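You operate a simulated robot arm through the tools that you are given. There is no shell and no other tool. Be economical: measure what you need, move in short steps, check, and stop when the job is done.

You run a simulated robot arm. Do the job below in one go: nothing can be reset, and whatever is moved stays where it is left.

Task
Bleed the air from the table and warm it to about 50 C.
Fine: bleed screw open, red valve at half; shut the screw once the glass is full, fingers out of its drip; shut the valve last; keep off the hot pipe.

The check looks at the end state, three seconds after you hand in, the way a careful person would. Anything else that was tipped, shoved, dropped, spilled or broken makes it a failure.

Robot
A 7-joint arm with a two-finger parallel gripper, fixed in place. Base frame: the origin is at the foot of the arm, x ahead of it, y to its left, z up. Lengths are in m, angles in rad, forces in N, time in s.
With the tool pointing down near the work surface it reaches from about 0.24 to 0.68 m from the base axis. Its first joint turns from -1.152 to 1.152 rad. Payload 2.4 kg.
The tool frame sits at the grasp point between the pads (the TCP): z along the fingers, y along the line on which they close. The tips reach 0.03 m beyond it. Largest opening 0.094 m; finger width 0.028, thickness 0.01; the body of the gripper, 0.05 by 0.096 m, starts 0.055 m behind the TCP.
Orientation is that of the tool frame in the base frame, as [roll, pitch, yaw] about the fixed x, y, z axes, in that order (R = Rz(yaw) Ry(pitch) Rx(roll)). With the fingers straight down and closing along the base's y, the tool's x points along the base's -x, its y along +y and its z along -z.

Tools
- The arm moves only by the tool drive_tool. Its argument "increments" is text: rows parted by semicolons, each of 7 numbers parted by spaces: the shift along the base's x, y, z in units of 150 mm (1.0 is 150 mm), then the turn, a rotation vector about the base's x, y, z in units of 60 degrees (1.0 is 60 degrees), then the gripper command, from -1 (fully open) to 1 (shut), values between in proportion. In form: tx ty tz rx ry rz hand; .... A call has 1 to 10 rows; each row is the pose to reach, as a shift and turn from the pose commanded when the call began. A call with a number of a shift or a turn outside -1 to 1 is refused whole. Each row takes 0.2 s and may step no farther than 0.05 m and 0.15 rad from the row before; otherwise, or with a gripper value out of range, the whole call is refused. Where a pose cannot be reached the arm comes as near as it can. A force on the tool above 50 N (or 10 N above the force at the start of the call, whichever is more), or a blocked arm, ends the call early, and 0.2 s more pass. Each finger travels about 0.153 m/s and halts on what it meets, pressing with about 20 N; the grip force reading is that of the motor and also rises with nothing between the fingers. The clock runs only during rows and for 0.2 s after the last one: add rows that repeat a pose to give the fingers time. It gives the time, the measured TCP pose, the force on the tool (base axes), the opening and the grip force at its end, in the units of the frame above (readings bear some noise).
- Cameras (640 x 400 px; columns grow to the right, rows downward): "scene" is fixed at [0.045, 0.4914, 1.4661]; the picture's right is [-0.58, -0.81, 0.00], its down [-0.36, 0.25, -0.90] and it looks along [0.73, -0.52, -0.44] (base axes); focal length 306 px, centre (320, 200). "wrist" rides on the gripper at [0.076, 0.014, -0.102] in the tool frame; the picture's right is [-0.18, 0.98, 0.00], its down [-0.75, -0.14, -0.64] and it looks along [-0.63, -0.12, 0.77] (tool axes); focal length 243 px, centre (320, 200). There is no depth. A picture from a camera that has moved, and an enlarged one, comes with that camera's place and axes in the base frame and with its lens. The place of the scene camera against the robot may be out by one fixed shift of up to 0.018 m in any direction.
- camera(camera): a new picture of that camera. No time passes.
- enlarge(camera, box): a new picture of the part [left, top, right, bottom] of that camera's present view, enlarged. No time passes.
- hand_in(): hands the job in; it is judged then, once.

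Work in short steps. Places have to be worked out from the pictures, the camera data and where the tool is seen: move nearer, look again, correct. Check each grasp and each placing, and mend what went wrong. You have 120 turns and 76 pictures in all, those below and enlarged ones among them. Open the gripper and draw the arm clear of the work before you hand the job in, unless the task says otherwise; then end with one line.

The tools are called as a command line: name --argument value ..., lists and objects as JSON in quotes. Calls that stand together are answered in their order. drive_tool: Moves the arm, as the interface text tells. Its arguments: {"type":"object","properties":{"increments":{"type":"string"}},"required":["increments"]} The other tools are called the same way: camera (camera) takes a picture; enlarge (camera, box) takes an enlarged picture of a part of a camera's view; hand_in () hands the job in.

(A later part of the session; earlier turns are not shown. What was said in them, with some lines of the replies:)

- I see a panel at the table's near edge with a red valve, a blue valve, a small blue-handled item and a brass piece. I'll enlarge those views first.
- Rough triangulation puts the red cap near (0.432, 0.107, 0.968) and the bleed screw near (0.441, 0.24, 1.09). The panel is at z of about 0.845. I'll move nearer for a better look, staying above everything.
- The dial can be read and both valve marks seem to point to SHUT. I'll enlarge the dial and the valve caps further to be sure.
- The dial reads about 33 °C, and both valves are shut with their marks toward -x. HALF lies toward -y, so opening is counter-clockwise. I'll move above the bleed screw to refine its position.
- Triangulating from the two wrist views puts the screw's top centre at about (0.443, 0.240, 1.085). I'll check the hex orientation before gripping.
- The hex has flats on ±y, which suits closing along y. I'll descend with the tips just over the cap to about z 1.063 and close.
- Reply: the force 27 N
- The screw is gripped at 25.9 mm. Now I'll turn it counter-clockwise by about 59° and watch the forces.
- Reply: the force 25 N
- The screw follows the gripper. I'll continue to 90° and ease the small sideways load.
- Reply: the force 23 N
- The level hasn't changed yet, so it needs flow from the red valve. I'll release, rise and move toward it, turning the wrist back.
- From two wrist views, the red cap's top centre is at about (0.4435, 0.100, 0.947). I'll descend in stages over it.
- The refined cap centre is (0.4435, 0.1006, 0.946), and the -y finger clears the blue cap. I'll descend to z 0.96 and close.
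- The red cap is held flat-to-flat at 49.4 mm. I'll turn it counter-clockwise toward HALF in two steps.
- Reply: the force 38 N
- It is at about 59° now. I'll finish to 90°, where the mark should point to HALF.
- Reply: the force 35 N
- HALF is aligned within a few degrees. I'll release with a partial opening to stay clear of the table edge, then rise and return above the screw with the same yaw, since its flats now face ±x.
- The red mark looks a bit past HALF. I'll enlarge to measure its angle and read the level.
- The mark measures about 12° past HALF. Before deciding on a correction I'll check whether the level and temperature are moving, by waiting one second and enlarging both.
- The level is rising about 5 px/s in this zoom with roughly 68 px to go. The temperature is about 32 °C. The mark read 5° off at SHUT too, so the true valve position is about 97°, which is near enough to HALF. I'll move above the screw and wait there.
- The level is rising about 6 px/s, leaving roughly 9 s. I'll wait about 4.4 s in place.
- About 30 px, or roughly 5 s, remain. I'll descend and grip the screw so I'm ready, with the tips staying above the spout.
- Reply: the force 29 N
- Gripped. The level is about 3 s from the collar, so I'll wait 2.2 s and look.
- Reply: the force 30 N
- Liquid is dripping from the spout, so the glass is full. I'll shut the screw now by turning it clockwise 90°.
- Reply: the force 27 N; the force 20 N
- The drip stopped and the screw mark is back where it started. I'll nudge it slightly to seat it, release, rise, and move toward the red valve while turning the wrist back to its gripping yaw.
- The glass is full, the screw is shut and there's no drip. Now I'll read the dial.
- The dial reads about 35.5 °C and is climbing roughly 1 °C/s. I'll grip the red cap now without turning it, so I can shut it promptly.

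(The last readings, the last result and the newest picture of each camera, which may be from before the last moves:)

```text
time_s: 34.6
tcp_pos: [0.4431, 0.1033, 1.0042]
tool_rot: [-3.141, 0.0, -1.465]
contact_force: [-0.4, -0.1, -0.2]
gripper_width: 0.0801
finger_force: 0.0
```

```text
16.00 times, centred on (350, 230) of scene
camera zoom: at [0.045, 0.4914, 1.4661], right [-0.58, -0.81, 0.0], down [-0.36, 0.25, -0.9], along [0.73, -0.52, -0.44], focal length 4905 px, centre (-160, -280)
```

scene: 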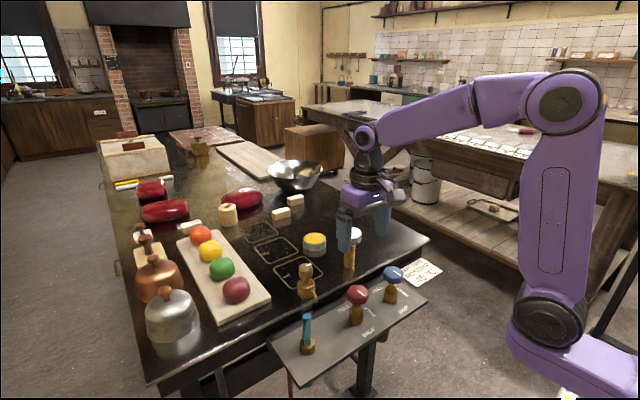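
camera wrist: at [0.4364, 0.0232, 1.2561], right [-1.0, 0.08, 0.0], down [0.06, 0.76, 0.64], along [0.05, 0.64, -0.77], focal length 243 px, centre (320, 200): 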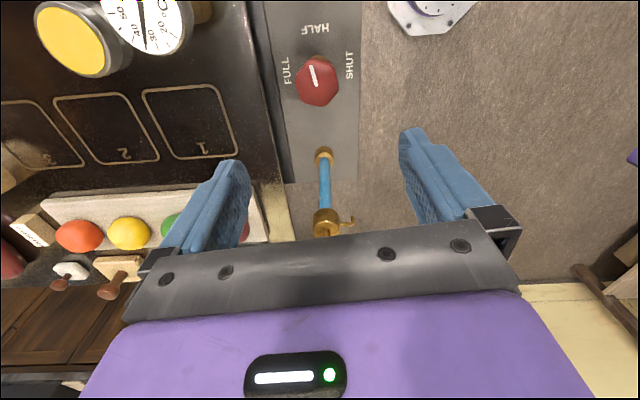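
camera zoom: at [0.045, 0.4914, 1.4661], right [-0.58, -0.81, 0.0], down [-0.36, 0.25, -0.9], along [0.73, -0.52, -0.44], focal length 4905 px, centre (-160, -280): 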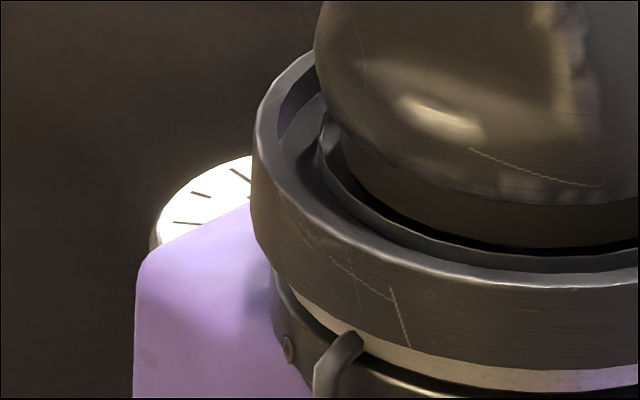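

The dial becomes partly visible from the scene camera when I'm lower. I'll descend to the gripping height and close.

drive_tool --increments "0.003 -0.013 -0.28 0 0 0 -0.7; 0.003 -0.013 -0.28 0 0 0 -0.2; 0.003 -0.013 -0.28 0 0 0 0.4; 0.003 -0.013 -0.28 0 0 0 1"

enlarge --camera "scene" --box '[334, 220, 366, 240]'

camera --camera "wrist"

```text
time_s: 35.6
tcp_pos: [0.4471, 0.1001, 0.9621]
tool_rot: [-3.136, 0.002, -1.467]
contact_force: [19.3, 4.0, -14.2]
gripper_width: 0.049
finger_force: 45.2
```

```text
16.00 times, centred on (350, 230) of scene
camera zoom: at [0.0458, 0.4915, 1.466], right [-0.58, -0.81, 0.0], down [-0.36, 0.25, -0.9], along [0.73, -0.52, -0.44], focal length 4905 px, centre (-160, -280)
```

zoom: 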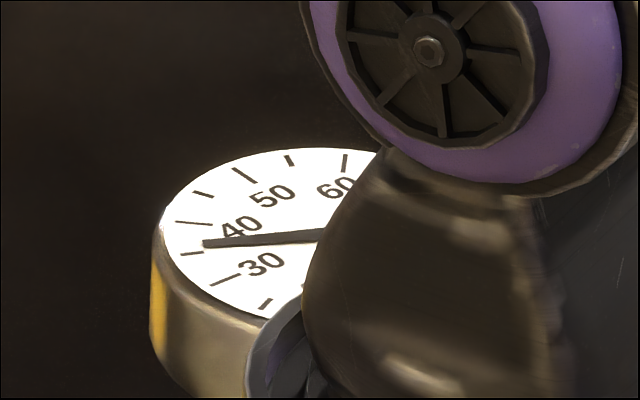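

```text
29 pictures are left
camera wrist: at [0.4389, 0.0238, 1.0656], right [-1.0, 0.08, -0.01], down [0.06, 0.76, 0.64], along [0.06, 0.64, -0.76], focal length 243 px, centre (320, 200)
```

wrist: 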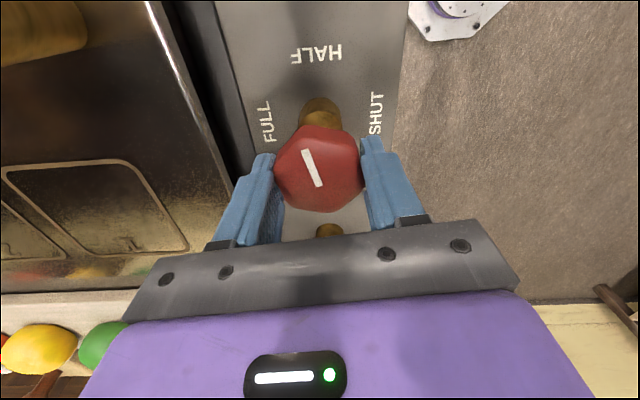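

The dial reads about 37 °C at t=35.6, a rate near 0.7 °C/s. The cap is firmly held, so I'll trim it about 8° back to true HALF and wait.

drive_tool --increments "0 0 0 0 0 -0.13 1; 0 0 0 0 0 -0.13 1; 0 0 0 0 0 -0.13 1; 0 0 0 0 0 -0.13 1; 0 0 0 0 0 -0.13 1; 0 0 0 0 0 -0.13 1; 0 0 0 0 0 -0.13 1; 0 0 0 0 0 -0.13 1; 0 0 0 0 0 -0.13 1; 0 0 0 0 0 -0.13 1"

drive_tool --increments "0 0 0 0 0 0 1; 0 0 0 0 0 0 1; 0 0 0 0 0 0 1; 0 0 0 0 0 0 1; 0 0 0 0 0 0 1; 0 0 0 0 0 0 1; 0 0 0 0 0 0 1; 0 0 0 0 0 0 1; 0 0 0 0 0 0 1; 0 0 0 0 0 0 1"

enlarge --camera "scene" --box '[334, 220, 366, 240]'

```text
time_s: 37.8
tcp_pos: [0.446, 0.1004, 0.9644]
tool_rot: [-3.136, 0.004, -1.603]
contact_force: [20.3, 5.0, -4.3]
gripper_width: 0.049
finger_force: 45.0
```

```text
time_s: 40.0
tcp_pos: [0.4466, 0.1002, 0.9638]
tool_rot: [-3.134, 0.004, -1.602]
contact_force: [19.4, 6.2, -1.8]
gripper_width: 0.0492
finger_force: 45.2
```

```text
16.00 times, centred on (350, 230) of scene
camera zoom: at [0.0456, 0.4915, 1.466], right [-0.58, -0.81, 0.0], down [-0.36, 0.25, -0.9], along [0.73, -0.52, -0.44], focal length 4905 px, centre (-160, -280)
```

zoom: 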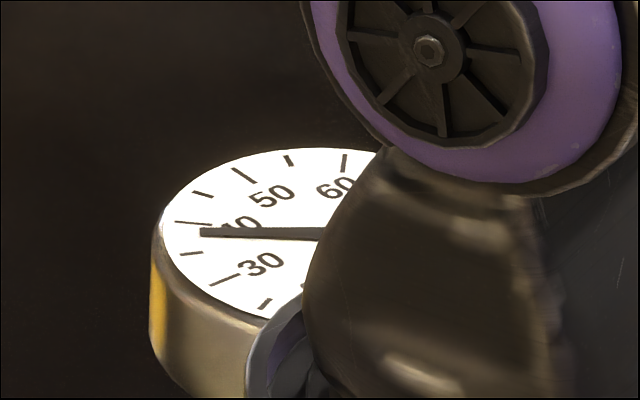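

The dial reads about 39 °C, rising 0.4–0.5 °C/s. I'll wait another ~9 s.

drive_tool --increments "0 0 0 0 0 0 1; 0 0 0 0 0 0 1; 0 0 0 0 0 0 1; 0 0 0 0 0 0 1; 0 0 0 0 0 0 1; 0 0 0 0 0 0 1; 0 0 0 0 0 0 1; 0 0 0 0 0 0 1; 0 0 0 0 0 0 1; 0 0 0 0 0 0 1"

drive_tool --increments "0 0 0 0 0 0 1; 0 0 0 0 0 0 1; 0 0 0 0 0 0 1; 0 0 0 0 0 0 1; 0 0 0 0 0 0 1; 0 0 0 0 0 0 1; 0 0 0 0 0 0 1; 0 0 0 0 0 0 1; 0 0 0 0 0 0 1; 0 0 0 0 0 0 1"

drive_tool --increments "0 0 0 0 0 0 1; 0 0 0 0 0 0 1; 0 0 0 0 0 0 1; 0 0 0 0 0 0 1; 0 0 0 0 0 0 1; 0 0 0 0 0 0 1; 0 0 0 0 0 0 1; 0 0 0 0 0 0 1; 0 0 0 0 0 0 1; 0 0 0 0 0 0 1"

drive_tool --increments "0 0 0 0 0 0 1; 0 0 0 0 0 0 1; 0 0 0 0 0 0 1; 0 0 0 0 0 0 1; 0 0 0 0 0 0 1; 0 0 0 0 0 0 1; 0 0 0 0 0 0 1; 0 0 0 0 0 0 1; 0 0 0 0 0 0 1; 0 0 0 0 0 0 1"

enlarge --camera "scene" --box '[334, 220, 366, 240]'

```text
time_s: 42.2
tcp_pos: [0.4469, 0.1007, 0.9636]
tool_rot: [-3.136, 0.003, -1.603]
contact_force: [19.6, 6.8, -0.4]
gripper_width: 0.0492
finger_force: 45.2
```

```text
time_s: 44.4
tcp_pos: [0.4469, 0.0998, 0.9627]
tool_rot: [-3.135, 0.003, -1.601]
contact_force: [19.9, 4.7, -0.1]
gripper_width: 0.0491
finger_force: 45.3
```

```text
time_s: 46.6
tcp_pos: [0.4468, 0.1002, 0.9637]
tool_rot: [-3.135, 0.003, -1.602]
contact_force: [18.2, 5.2, 0.1]
gripper_width: 0.0491
finger_force: 45.0
```

```text
time_s: 48.8
tcp_pos: [0.4478, 0.1013, 0.9644]
tool_rot: [-3.135, 0.002, -1.604]
contact_force: [20.3, 5.1, 0.7]
gripper_width: 0.0492
finger_force: 45.0
```

```text
16.00 times, centred on (350, 230) of scene
camera zoom: at [0.0455, 0.4915, 1.466], right [-0.58, -0.81, 0.0], down [-0.36, 0.25, -0.9], along [0.73, -0.52, -0.44], focal length 4905 px, centre (-160, -280)
```

zoom: 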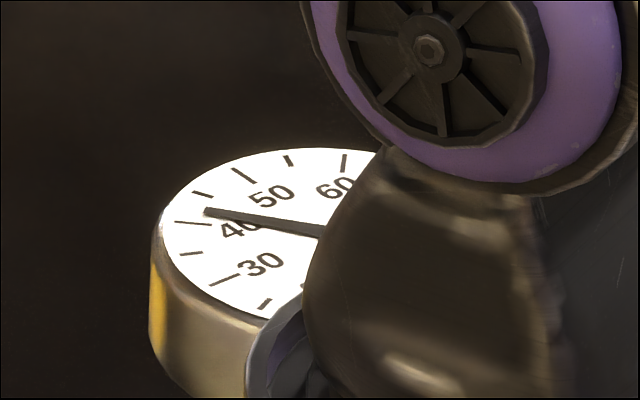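

The dial reads about 42.5 °C, a rate near 0.42 °C/s. I'll wait another 8.8 s.

drive_tool --increments "0 0 0 0 0 0 1; 0 0 0 0 0 0 1; 0 0 0 0 0 0 1; 0 0 0 0 0 0 1; 0 0 0 0 0 0 1; 0 0 0 0 0 0 1; 0 0 0 0 0 0 1; 0 0 0 0 0 0 1; 0 0 0 0 0 0 1; 0 0 0 0 0 0 1"

drive_tool --increments "0 0 0 0 0 0 1; 0 0 0 0 0 0 1; 0 0 0 0 0 0 1; 0 0 0 0 0 0 1; 0 0 0 0 0 0 1; 0 0 0 0 0 0 1; 0 0 0 0 0 0 1; 0 0 0 0 0 0 1; 0 0 0 0 0 0 1; 0 0 0 0 0 0 1"

drive_tool --increments "0 0 0 0 0 0 1; 0 0 0 0 0 0 1; 0 0 0 0 0 0 1; 0 0 0 0 0 0 1; 0 0 0 0 0 0 1; 0 0 0 0 0 0 1; 0 0 0 0 0 0 1; 0 0 0 0 0 0 1; 0 0 0 0 0 0 1; 0 0 0 0 0 0 1"

drive_tool --increments "0 0 0 0 0 0 1; 0 0 0 0 0 0 1; 0 0 0 0 0 0 1; 0 0 0 0 0 0 1; 0 0 0 0 0 0 1; 0 0 0 0 0 0 1; 0 0 0 0 0 0 1; 0 0 0 0 0 0 1; 0 0 0 0 0 0 1; 0 0 0 0 0 0 1"

enlarge --camera "scene" --box '[334, 220, 366, 240]'

```text
time_s: 51.0
tcp_pos: [0.4461, 0.1001, 0.9649]
tool_rot: [-3.135, 0.003, -1.601]
contact_force: [18.7, 4.0, 1.0]
gripper_width: 0.049
finger_force: 45.3
```

```text
time_s: 53.2
tcp_pos: [0.4473, 0.0998, 0.9636]
tool_rot: [-3.134, 0.004, -1.599]
contact_force: [20.0, 4.1, 1.1]
gripper_width: 0.0492
finger_force: 44.7
```

```text
time_s: 55.4
tcp_pos: [0.4464, 0.1, 0.9642]
tool_rot: [-3.136, 0.002, -1.601]
contact_force: [19.8, 2.8, 1.8]
gripper_width: 0.049
finger_force: 44.7
```

```text
time_s: 57.6
tcp_pos: [0.4465, 0.101, 0.963]
tool_rot: [-3.134, 0.004, -1.601]
contact_force: [19.3, 2.5, 2.0]
gripper_width: 0.049
finger_force: 45.3
```

```text
16.00 times, centred on (350, 230) of scene
camera zoom: at [0.0455, 0.4914, 1.466], right [-0.58, -0.81, 0.0], down [-0.36, 0.25, -0.9], along [0.73, -0.52, -0.44], focal length 4905 px, centre (-160, -280)
```

zoom: 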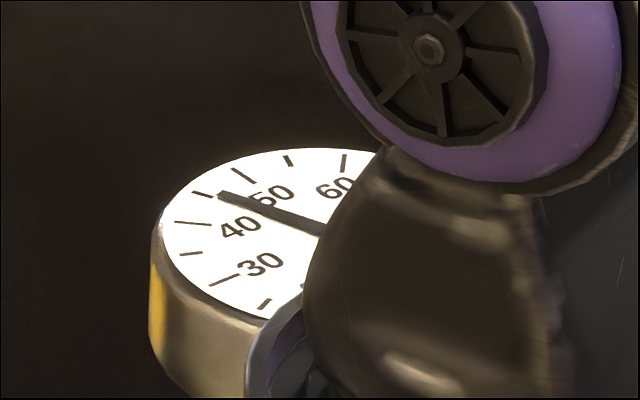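

The dial reads about 46 °C. I'll wait 4.4 s more and re-read.

drive_tool --increments "0 0 0 0 0 0 1; 0 0 0 0 0 0 1; 0 0 0 0 0 0 1; 0 0 0 0 0 0 1; 0 0 0 0 0 0 1; 0 0 0 0 0 0 1; 0 0 0 0 0 0 1; 0 0 0 0 0 0 1; 0 0 0 0 0 0 1; 0 0 0 0 0 0 1"

drive_tool --increments "0 0 0 0 0 0 1; 0 0 0 0 0 0 1; 0 0 0 0 0 0 1; 0 0 0 0 0 0 1; 0 0 0 0 0 0 1; 0 0 0 0 0 0 1; 0 0 0 0 0 0 1; 0 0 0 0 0 0 1; 0 0 0 0 0 0 1; 0 0 0 0 0 0 1"

enlarge --camera "scene" --box '[334, 220, 366, 240]'

```text
time_s: 59.8
tcp_pos: [0.4463, 0.1001, 0.9639]
tool_rot: [-3.134, 0.003, -1.604]
contact_force: [19.1, 3.1, 3.2]
gripper_width: 0.049
finger_force: 45.0
```

```text
time_s: 62.0
tcp_pos: [0.4469, 0.1004, 0.964]
tool_rot: [-3.135, 0.004, -1.603]
contact_force: [19.0, 2.5, 1.9]
gripper_width: 0.0494
finger_force: 45.3
```

```text
16.00 times, centred on (350, 230) of scene
camera zoom: at [0.0455, 0.4914, 1.466], right [-0.58, -0.81, 0.0], down [-0.36, 0.25, -0.9], along [0.73, -0.52, -0.44], focal length 4905 px, centre (-160, -280)
```

zoom: 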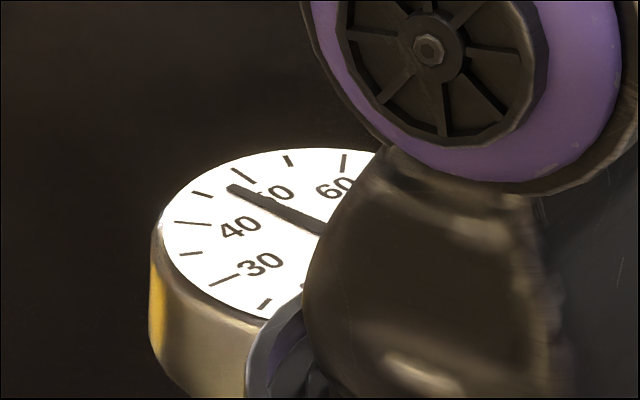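

The dial reads about 48 °C. I'll wait 2.2 s more and then shut the valve, turning clockwise about 90°.

drive_tool --increments "0 0 0 0 0 0 1; 0 0 0 0 0 0 1; 0 0 0 0 0 0 1; 0 0 0 0 0 0 1; 0 0 0 0 0 0 1; 0 0 0 0 0 0 1; 0 0 0 0 0 0 1; 0 0 0 0 0 0 1; 0 0 0 0 0 0 1; 0 0 0 0 0 0 1"

drive_tool --increments "0 0 0 0 0 -0.14 1; 0 0 0 0 0 -0.28 1; 0 0 0 0 0 -0.42 1; 0 0 0 0 0 -0.56 1; 0 0 0 0 0 -0.7 1; 0 0 0 0 0 -0.84 1; 0 0 0 0 0 -0.98 1"

drive_tool --increments "0 0 0 0 0 -0.14 1; 0 0 0 0 0 -0.28 1; 0 0 0 0 0 -0.42 1; 0 0 0 0 0 -0.51 1; 0 0 0 0 0 -0.51 1"

camera --camera "wrist"

enlarge --camera "scene" --box '[334, 220, 366, 240]'

```text
time_s: 64.2
tcp_pos: [0.4466, 0.0999, 0.9645]
tool_rot: [-3.135, 0.004, -1.603]
contact_force: [18.5, 3.0, 2.8]
gripper_width: 0.0492
finger_force: 45.1
```

```text
time_s: 65.8
tcp_pos: [0.447, 0.101, 0.9626]
tool_rot: [-3.139, 0.008, -2.63]
contact_force: [12.6, 0.0, 28.3]
gripper_width: 0.0487
finger_force: 44.8
```

```text
time_s: 67.0
tcp_pos: [0.4466, 0.0988, 0.9627]
tool_rot: [3.14, 0.007, 3.119]
contact_force: [11.7, 7.1, 26.2]
gripper_width: 0.0491
finger_force: 44.8
```

```text
24 pictures are left
camera wrist: at [0.3691, 0.1164, 1.0641], right [0.21, 0.98, 0.0], down [0.75, -0.16, 0.65], along [0.63, -0.13, -0.76], focal length 243 px, centre (320, 200)
```

wrist: 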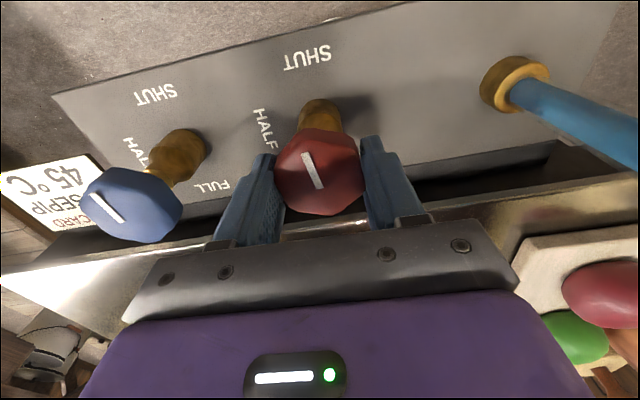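

```text
16.00 times, centred on (350, 230) of scene
camera zoom: at [0.045, 0.4915, 1.466], right [-0.58, -0.81, 0.0], down [-0.36, 0.25, -0.9], along [0.73, -0.52, -0.44], focal length 4905 px, centre (-160, -280)
```

zoom: 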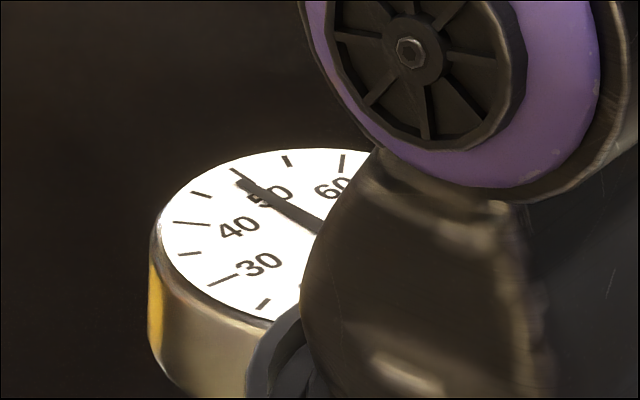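

The dial reads about 49 °C. The mark is still roughly 10° short of SHUT, so I'll turn a little further.

drive_tool --increments "0 0 0 0 0 -0.1 1; 0 0 0 0 0 -0.2 1; 0 0 0 0 0 -0.2 1"

camera --camera "wrist"

```text
time_s: 67.8
tcp_pos: [0.4457, 0.1001, 0.9617]
tool_rot: [3.141, 0.004, 2.91]
contact_force: [9.9, 12.9, 16.0]
gripper_width: 0.0491
finger_force: 45.0
```

```text
22 pictures are left
camera wrist: at [0.3733, 0.1321, 1.0638], right [0.4, 0.92, 0.0], down [0.7, -0.31, 0.64], along [0.59, -0.26, -0.77], focal length 243 px, centre (320, 200)
```

wrist: 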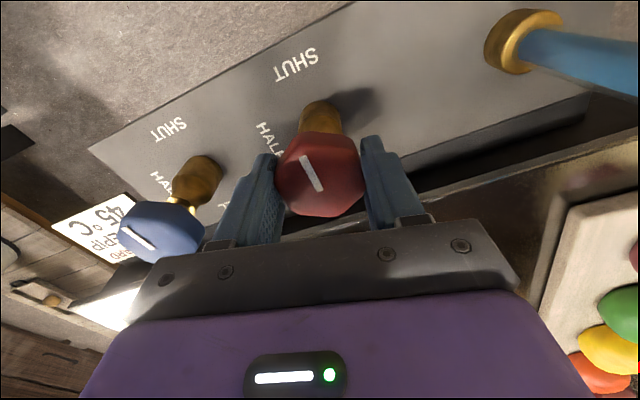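

By geometry, the mark now points straight to -x, i.e. fully SHUT. I'll release with a partial opening, rise and check everything.

drive_tool --increments "0 0 0 0 0 0 -0.4; 0 0 0 0 0 0 -0.5; 0 0 0.15 0 0 0 -0.5; 0 0 0.45 0 0 0 -0.5; 0 0 0.75 0 0 0 -0.5; 0 0 1 0 0 0 -0.5; -0.3 0 1 0 0 0 -1; -0.6 0 1 0 0 0 -1; -0.6 0 1 0 0 0 -1"

enlarge --camera "scene" --box '[285, 225, 413, 325]'

enlarge --camera "scene" --box '[334, 222, 366, 242]'

camera --camera "wrist"

```text
time_s: 69.8
tcp_pos: [0.3539, 0.1007, 1.1131]
tool_rot: [3.142, 0.0, 2.912]
contact_force: [-0.4, 0.5, 0.5]
gripper_width: 0.0939
finger_force: 0.1
```

```text
4.00 times, centred on (349, 275) of scene
camera zoom: at [0.045, 0.4914, 1.4661], right [-0.58, -0.81, 0.0], down [-0.36, 0.25, -0.9], along [0.73, -0.52, -0.44], focal length 1226 px, centre (204, -100)
```

zoom: 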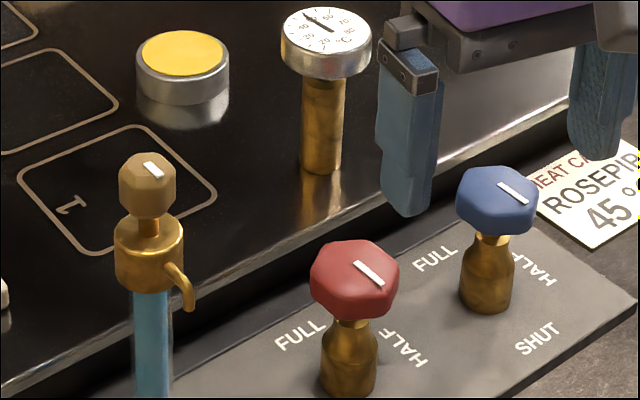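

```text
16.00 times, centred on (350, 232) of scene
camera zoom: at [0.045, 0.4914, 1.4661], right [-0.58, -0.81, 0.0], down [-0.36, 0.25, -0.9], along [0.73, -0.52, -0.44], focal length 4905 px, centre (-160, -312)
```

zoom: 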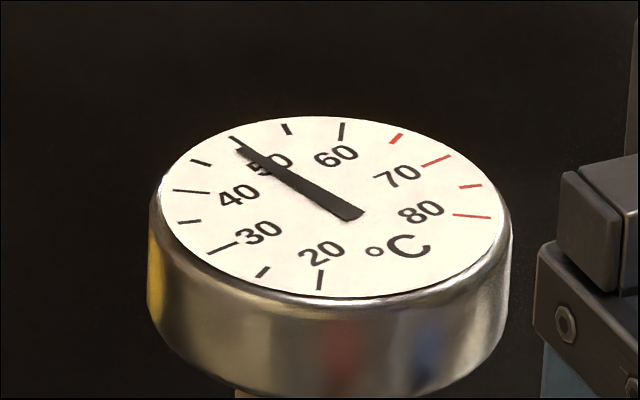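

```text
19 pictures are left
camera wrist: at [0.282, 0.1329, 1.2156], right [0.4, 0.91, 0.0], down [0.7, -0.31, 0.64], along [0.59, -0.26, -0.77], focal length 243 px, centre (320, 200)
```

wrist: 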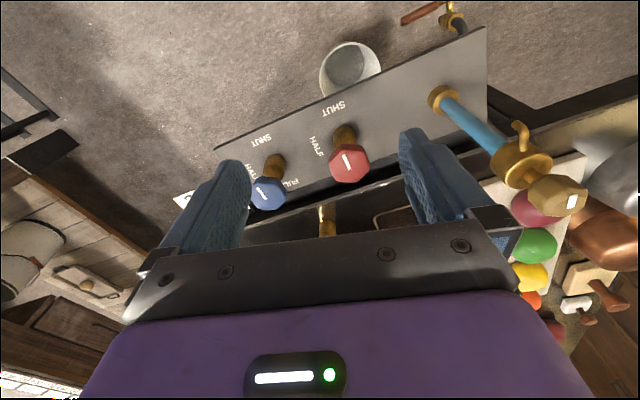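

The dial reads just about 50 °C. The screw and red valve are both shut, with the red mark parallel to the untouched blue one. I'll draw the arm clear and check that the temperature holds.

drive_tool --increments "-0.1 0 0.3 0 0 0 -1; -0.2 0 0.6 0 0 0 -1; -0.3 0.1 0.9 0 0 0 -1; -0.35 0.1 1 0 0 0 -1; -0.35 0.1 1 0 0 0 -1; -0.35 0.1 1 0 0 0 -1; -0.35 0.1 1 0 0 0 -1; -0.35 0.1 1 0 0 0 -1; -0.35 0.1 1 0 0 0 -1; -0.35 0.1 1 0 0 0 -1"

enlarge --camera "scene" --box '[334, 222, 366, 242]'

camera --camera "scene"

```text
time_s: 72.0
tcp_pos: [0.3014, 0.1153, 1.2621]
tool_rot: [-3.141, 0.0, 2.912]
contact_force: [-0.5, 0.8, 0.3]
gripper_width: 0.0939
finger_force: 0.0
```

```text
16.00 times, centred on (350, 232) of scene
camera zoom: at [0.045, 0.4914, 1.4661], right [-0.58, -0.81, 0.0], down [-0.36, 0.25, -0.9], along [0.73, -0.52, -0.44], focal length 4905 px, centre (-160, -312)
```

zoom: 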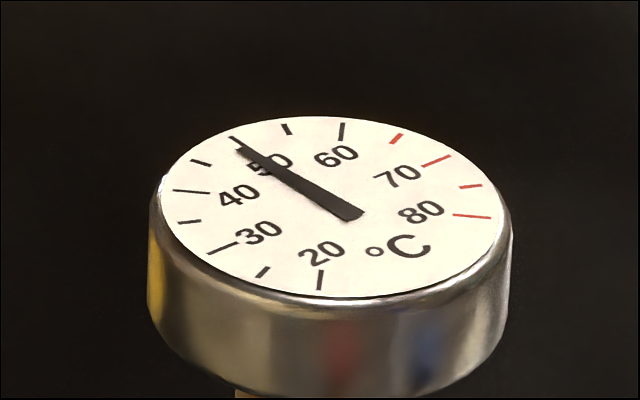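

```text
17 pictures are left
```

scene: 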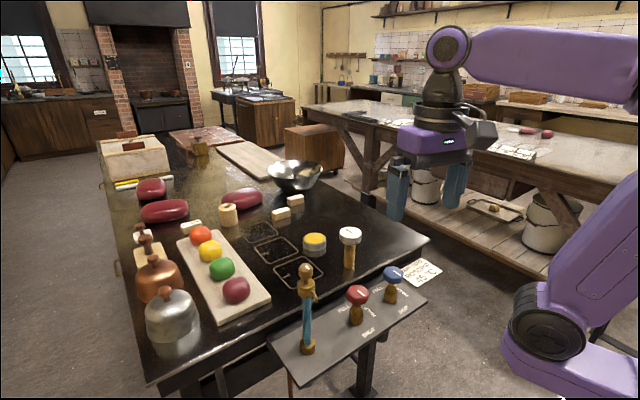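

The dial is steady at about 50 °C, everything is shut and undisturbed, and the arm is clear with the gripper open. I'm handing in.

hand_in

```text
The job is handed in.
```

The table is bled (glass full, bleed screw shut) and warmed to a steady reading of about 50 °C, with the red valve shut last and nothing else disturbed.
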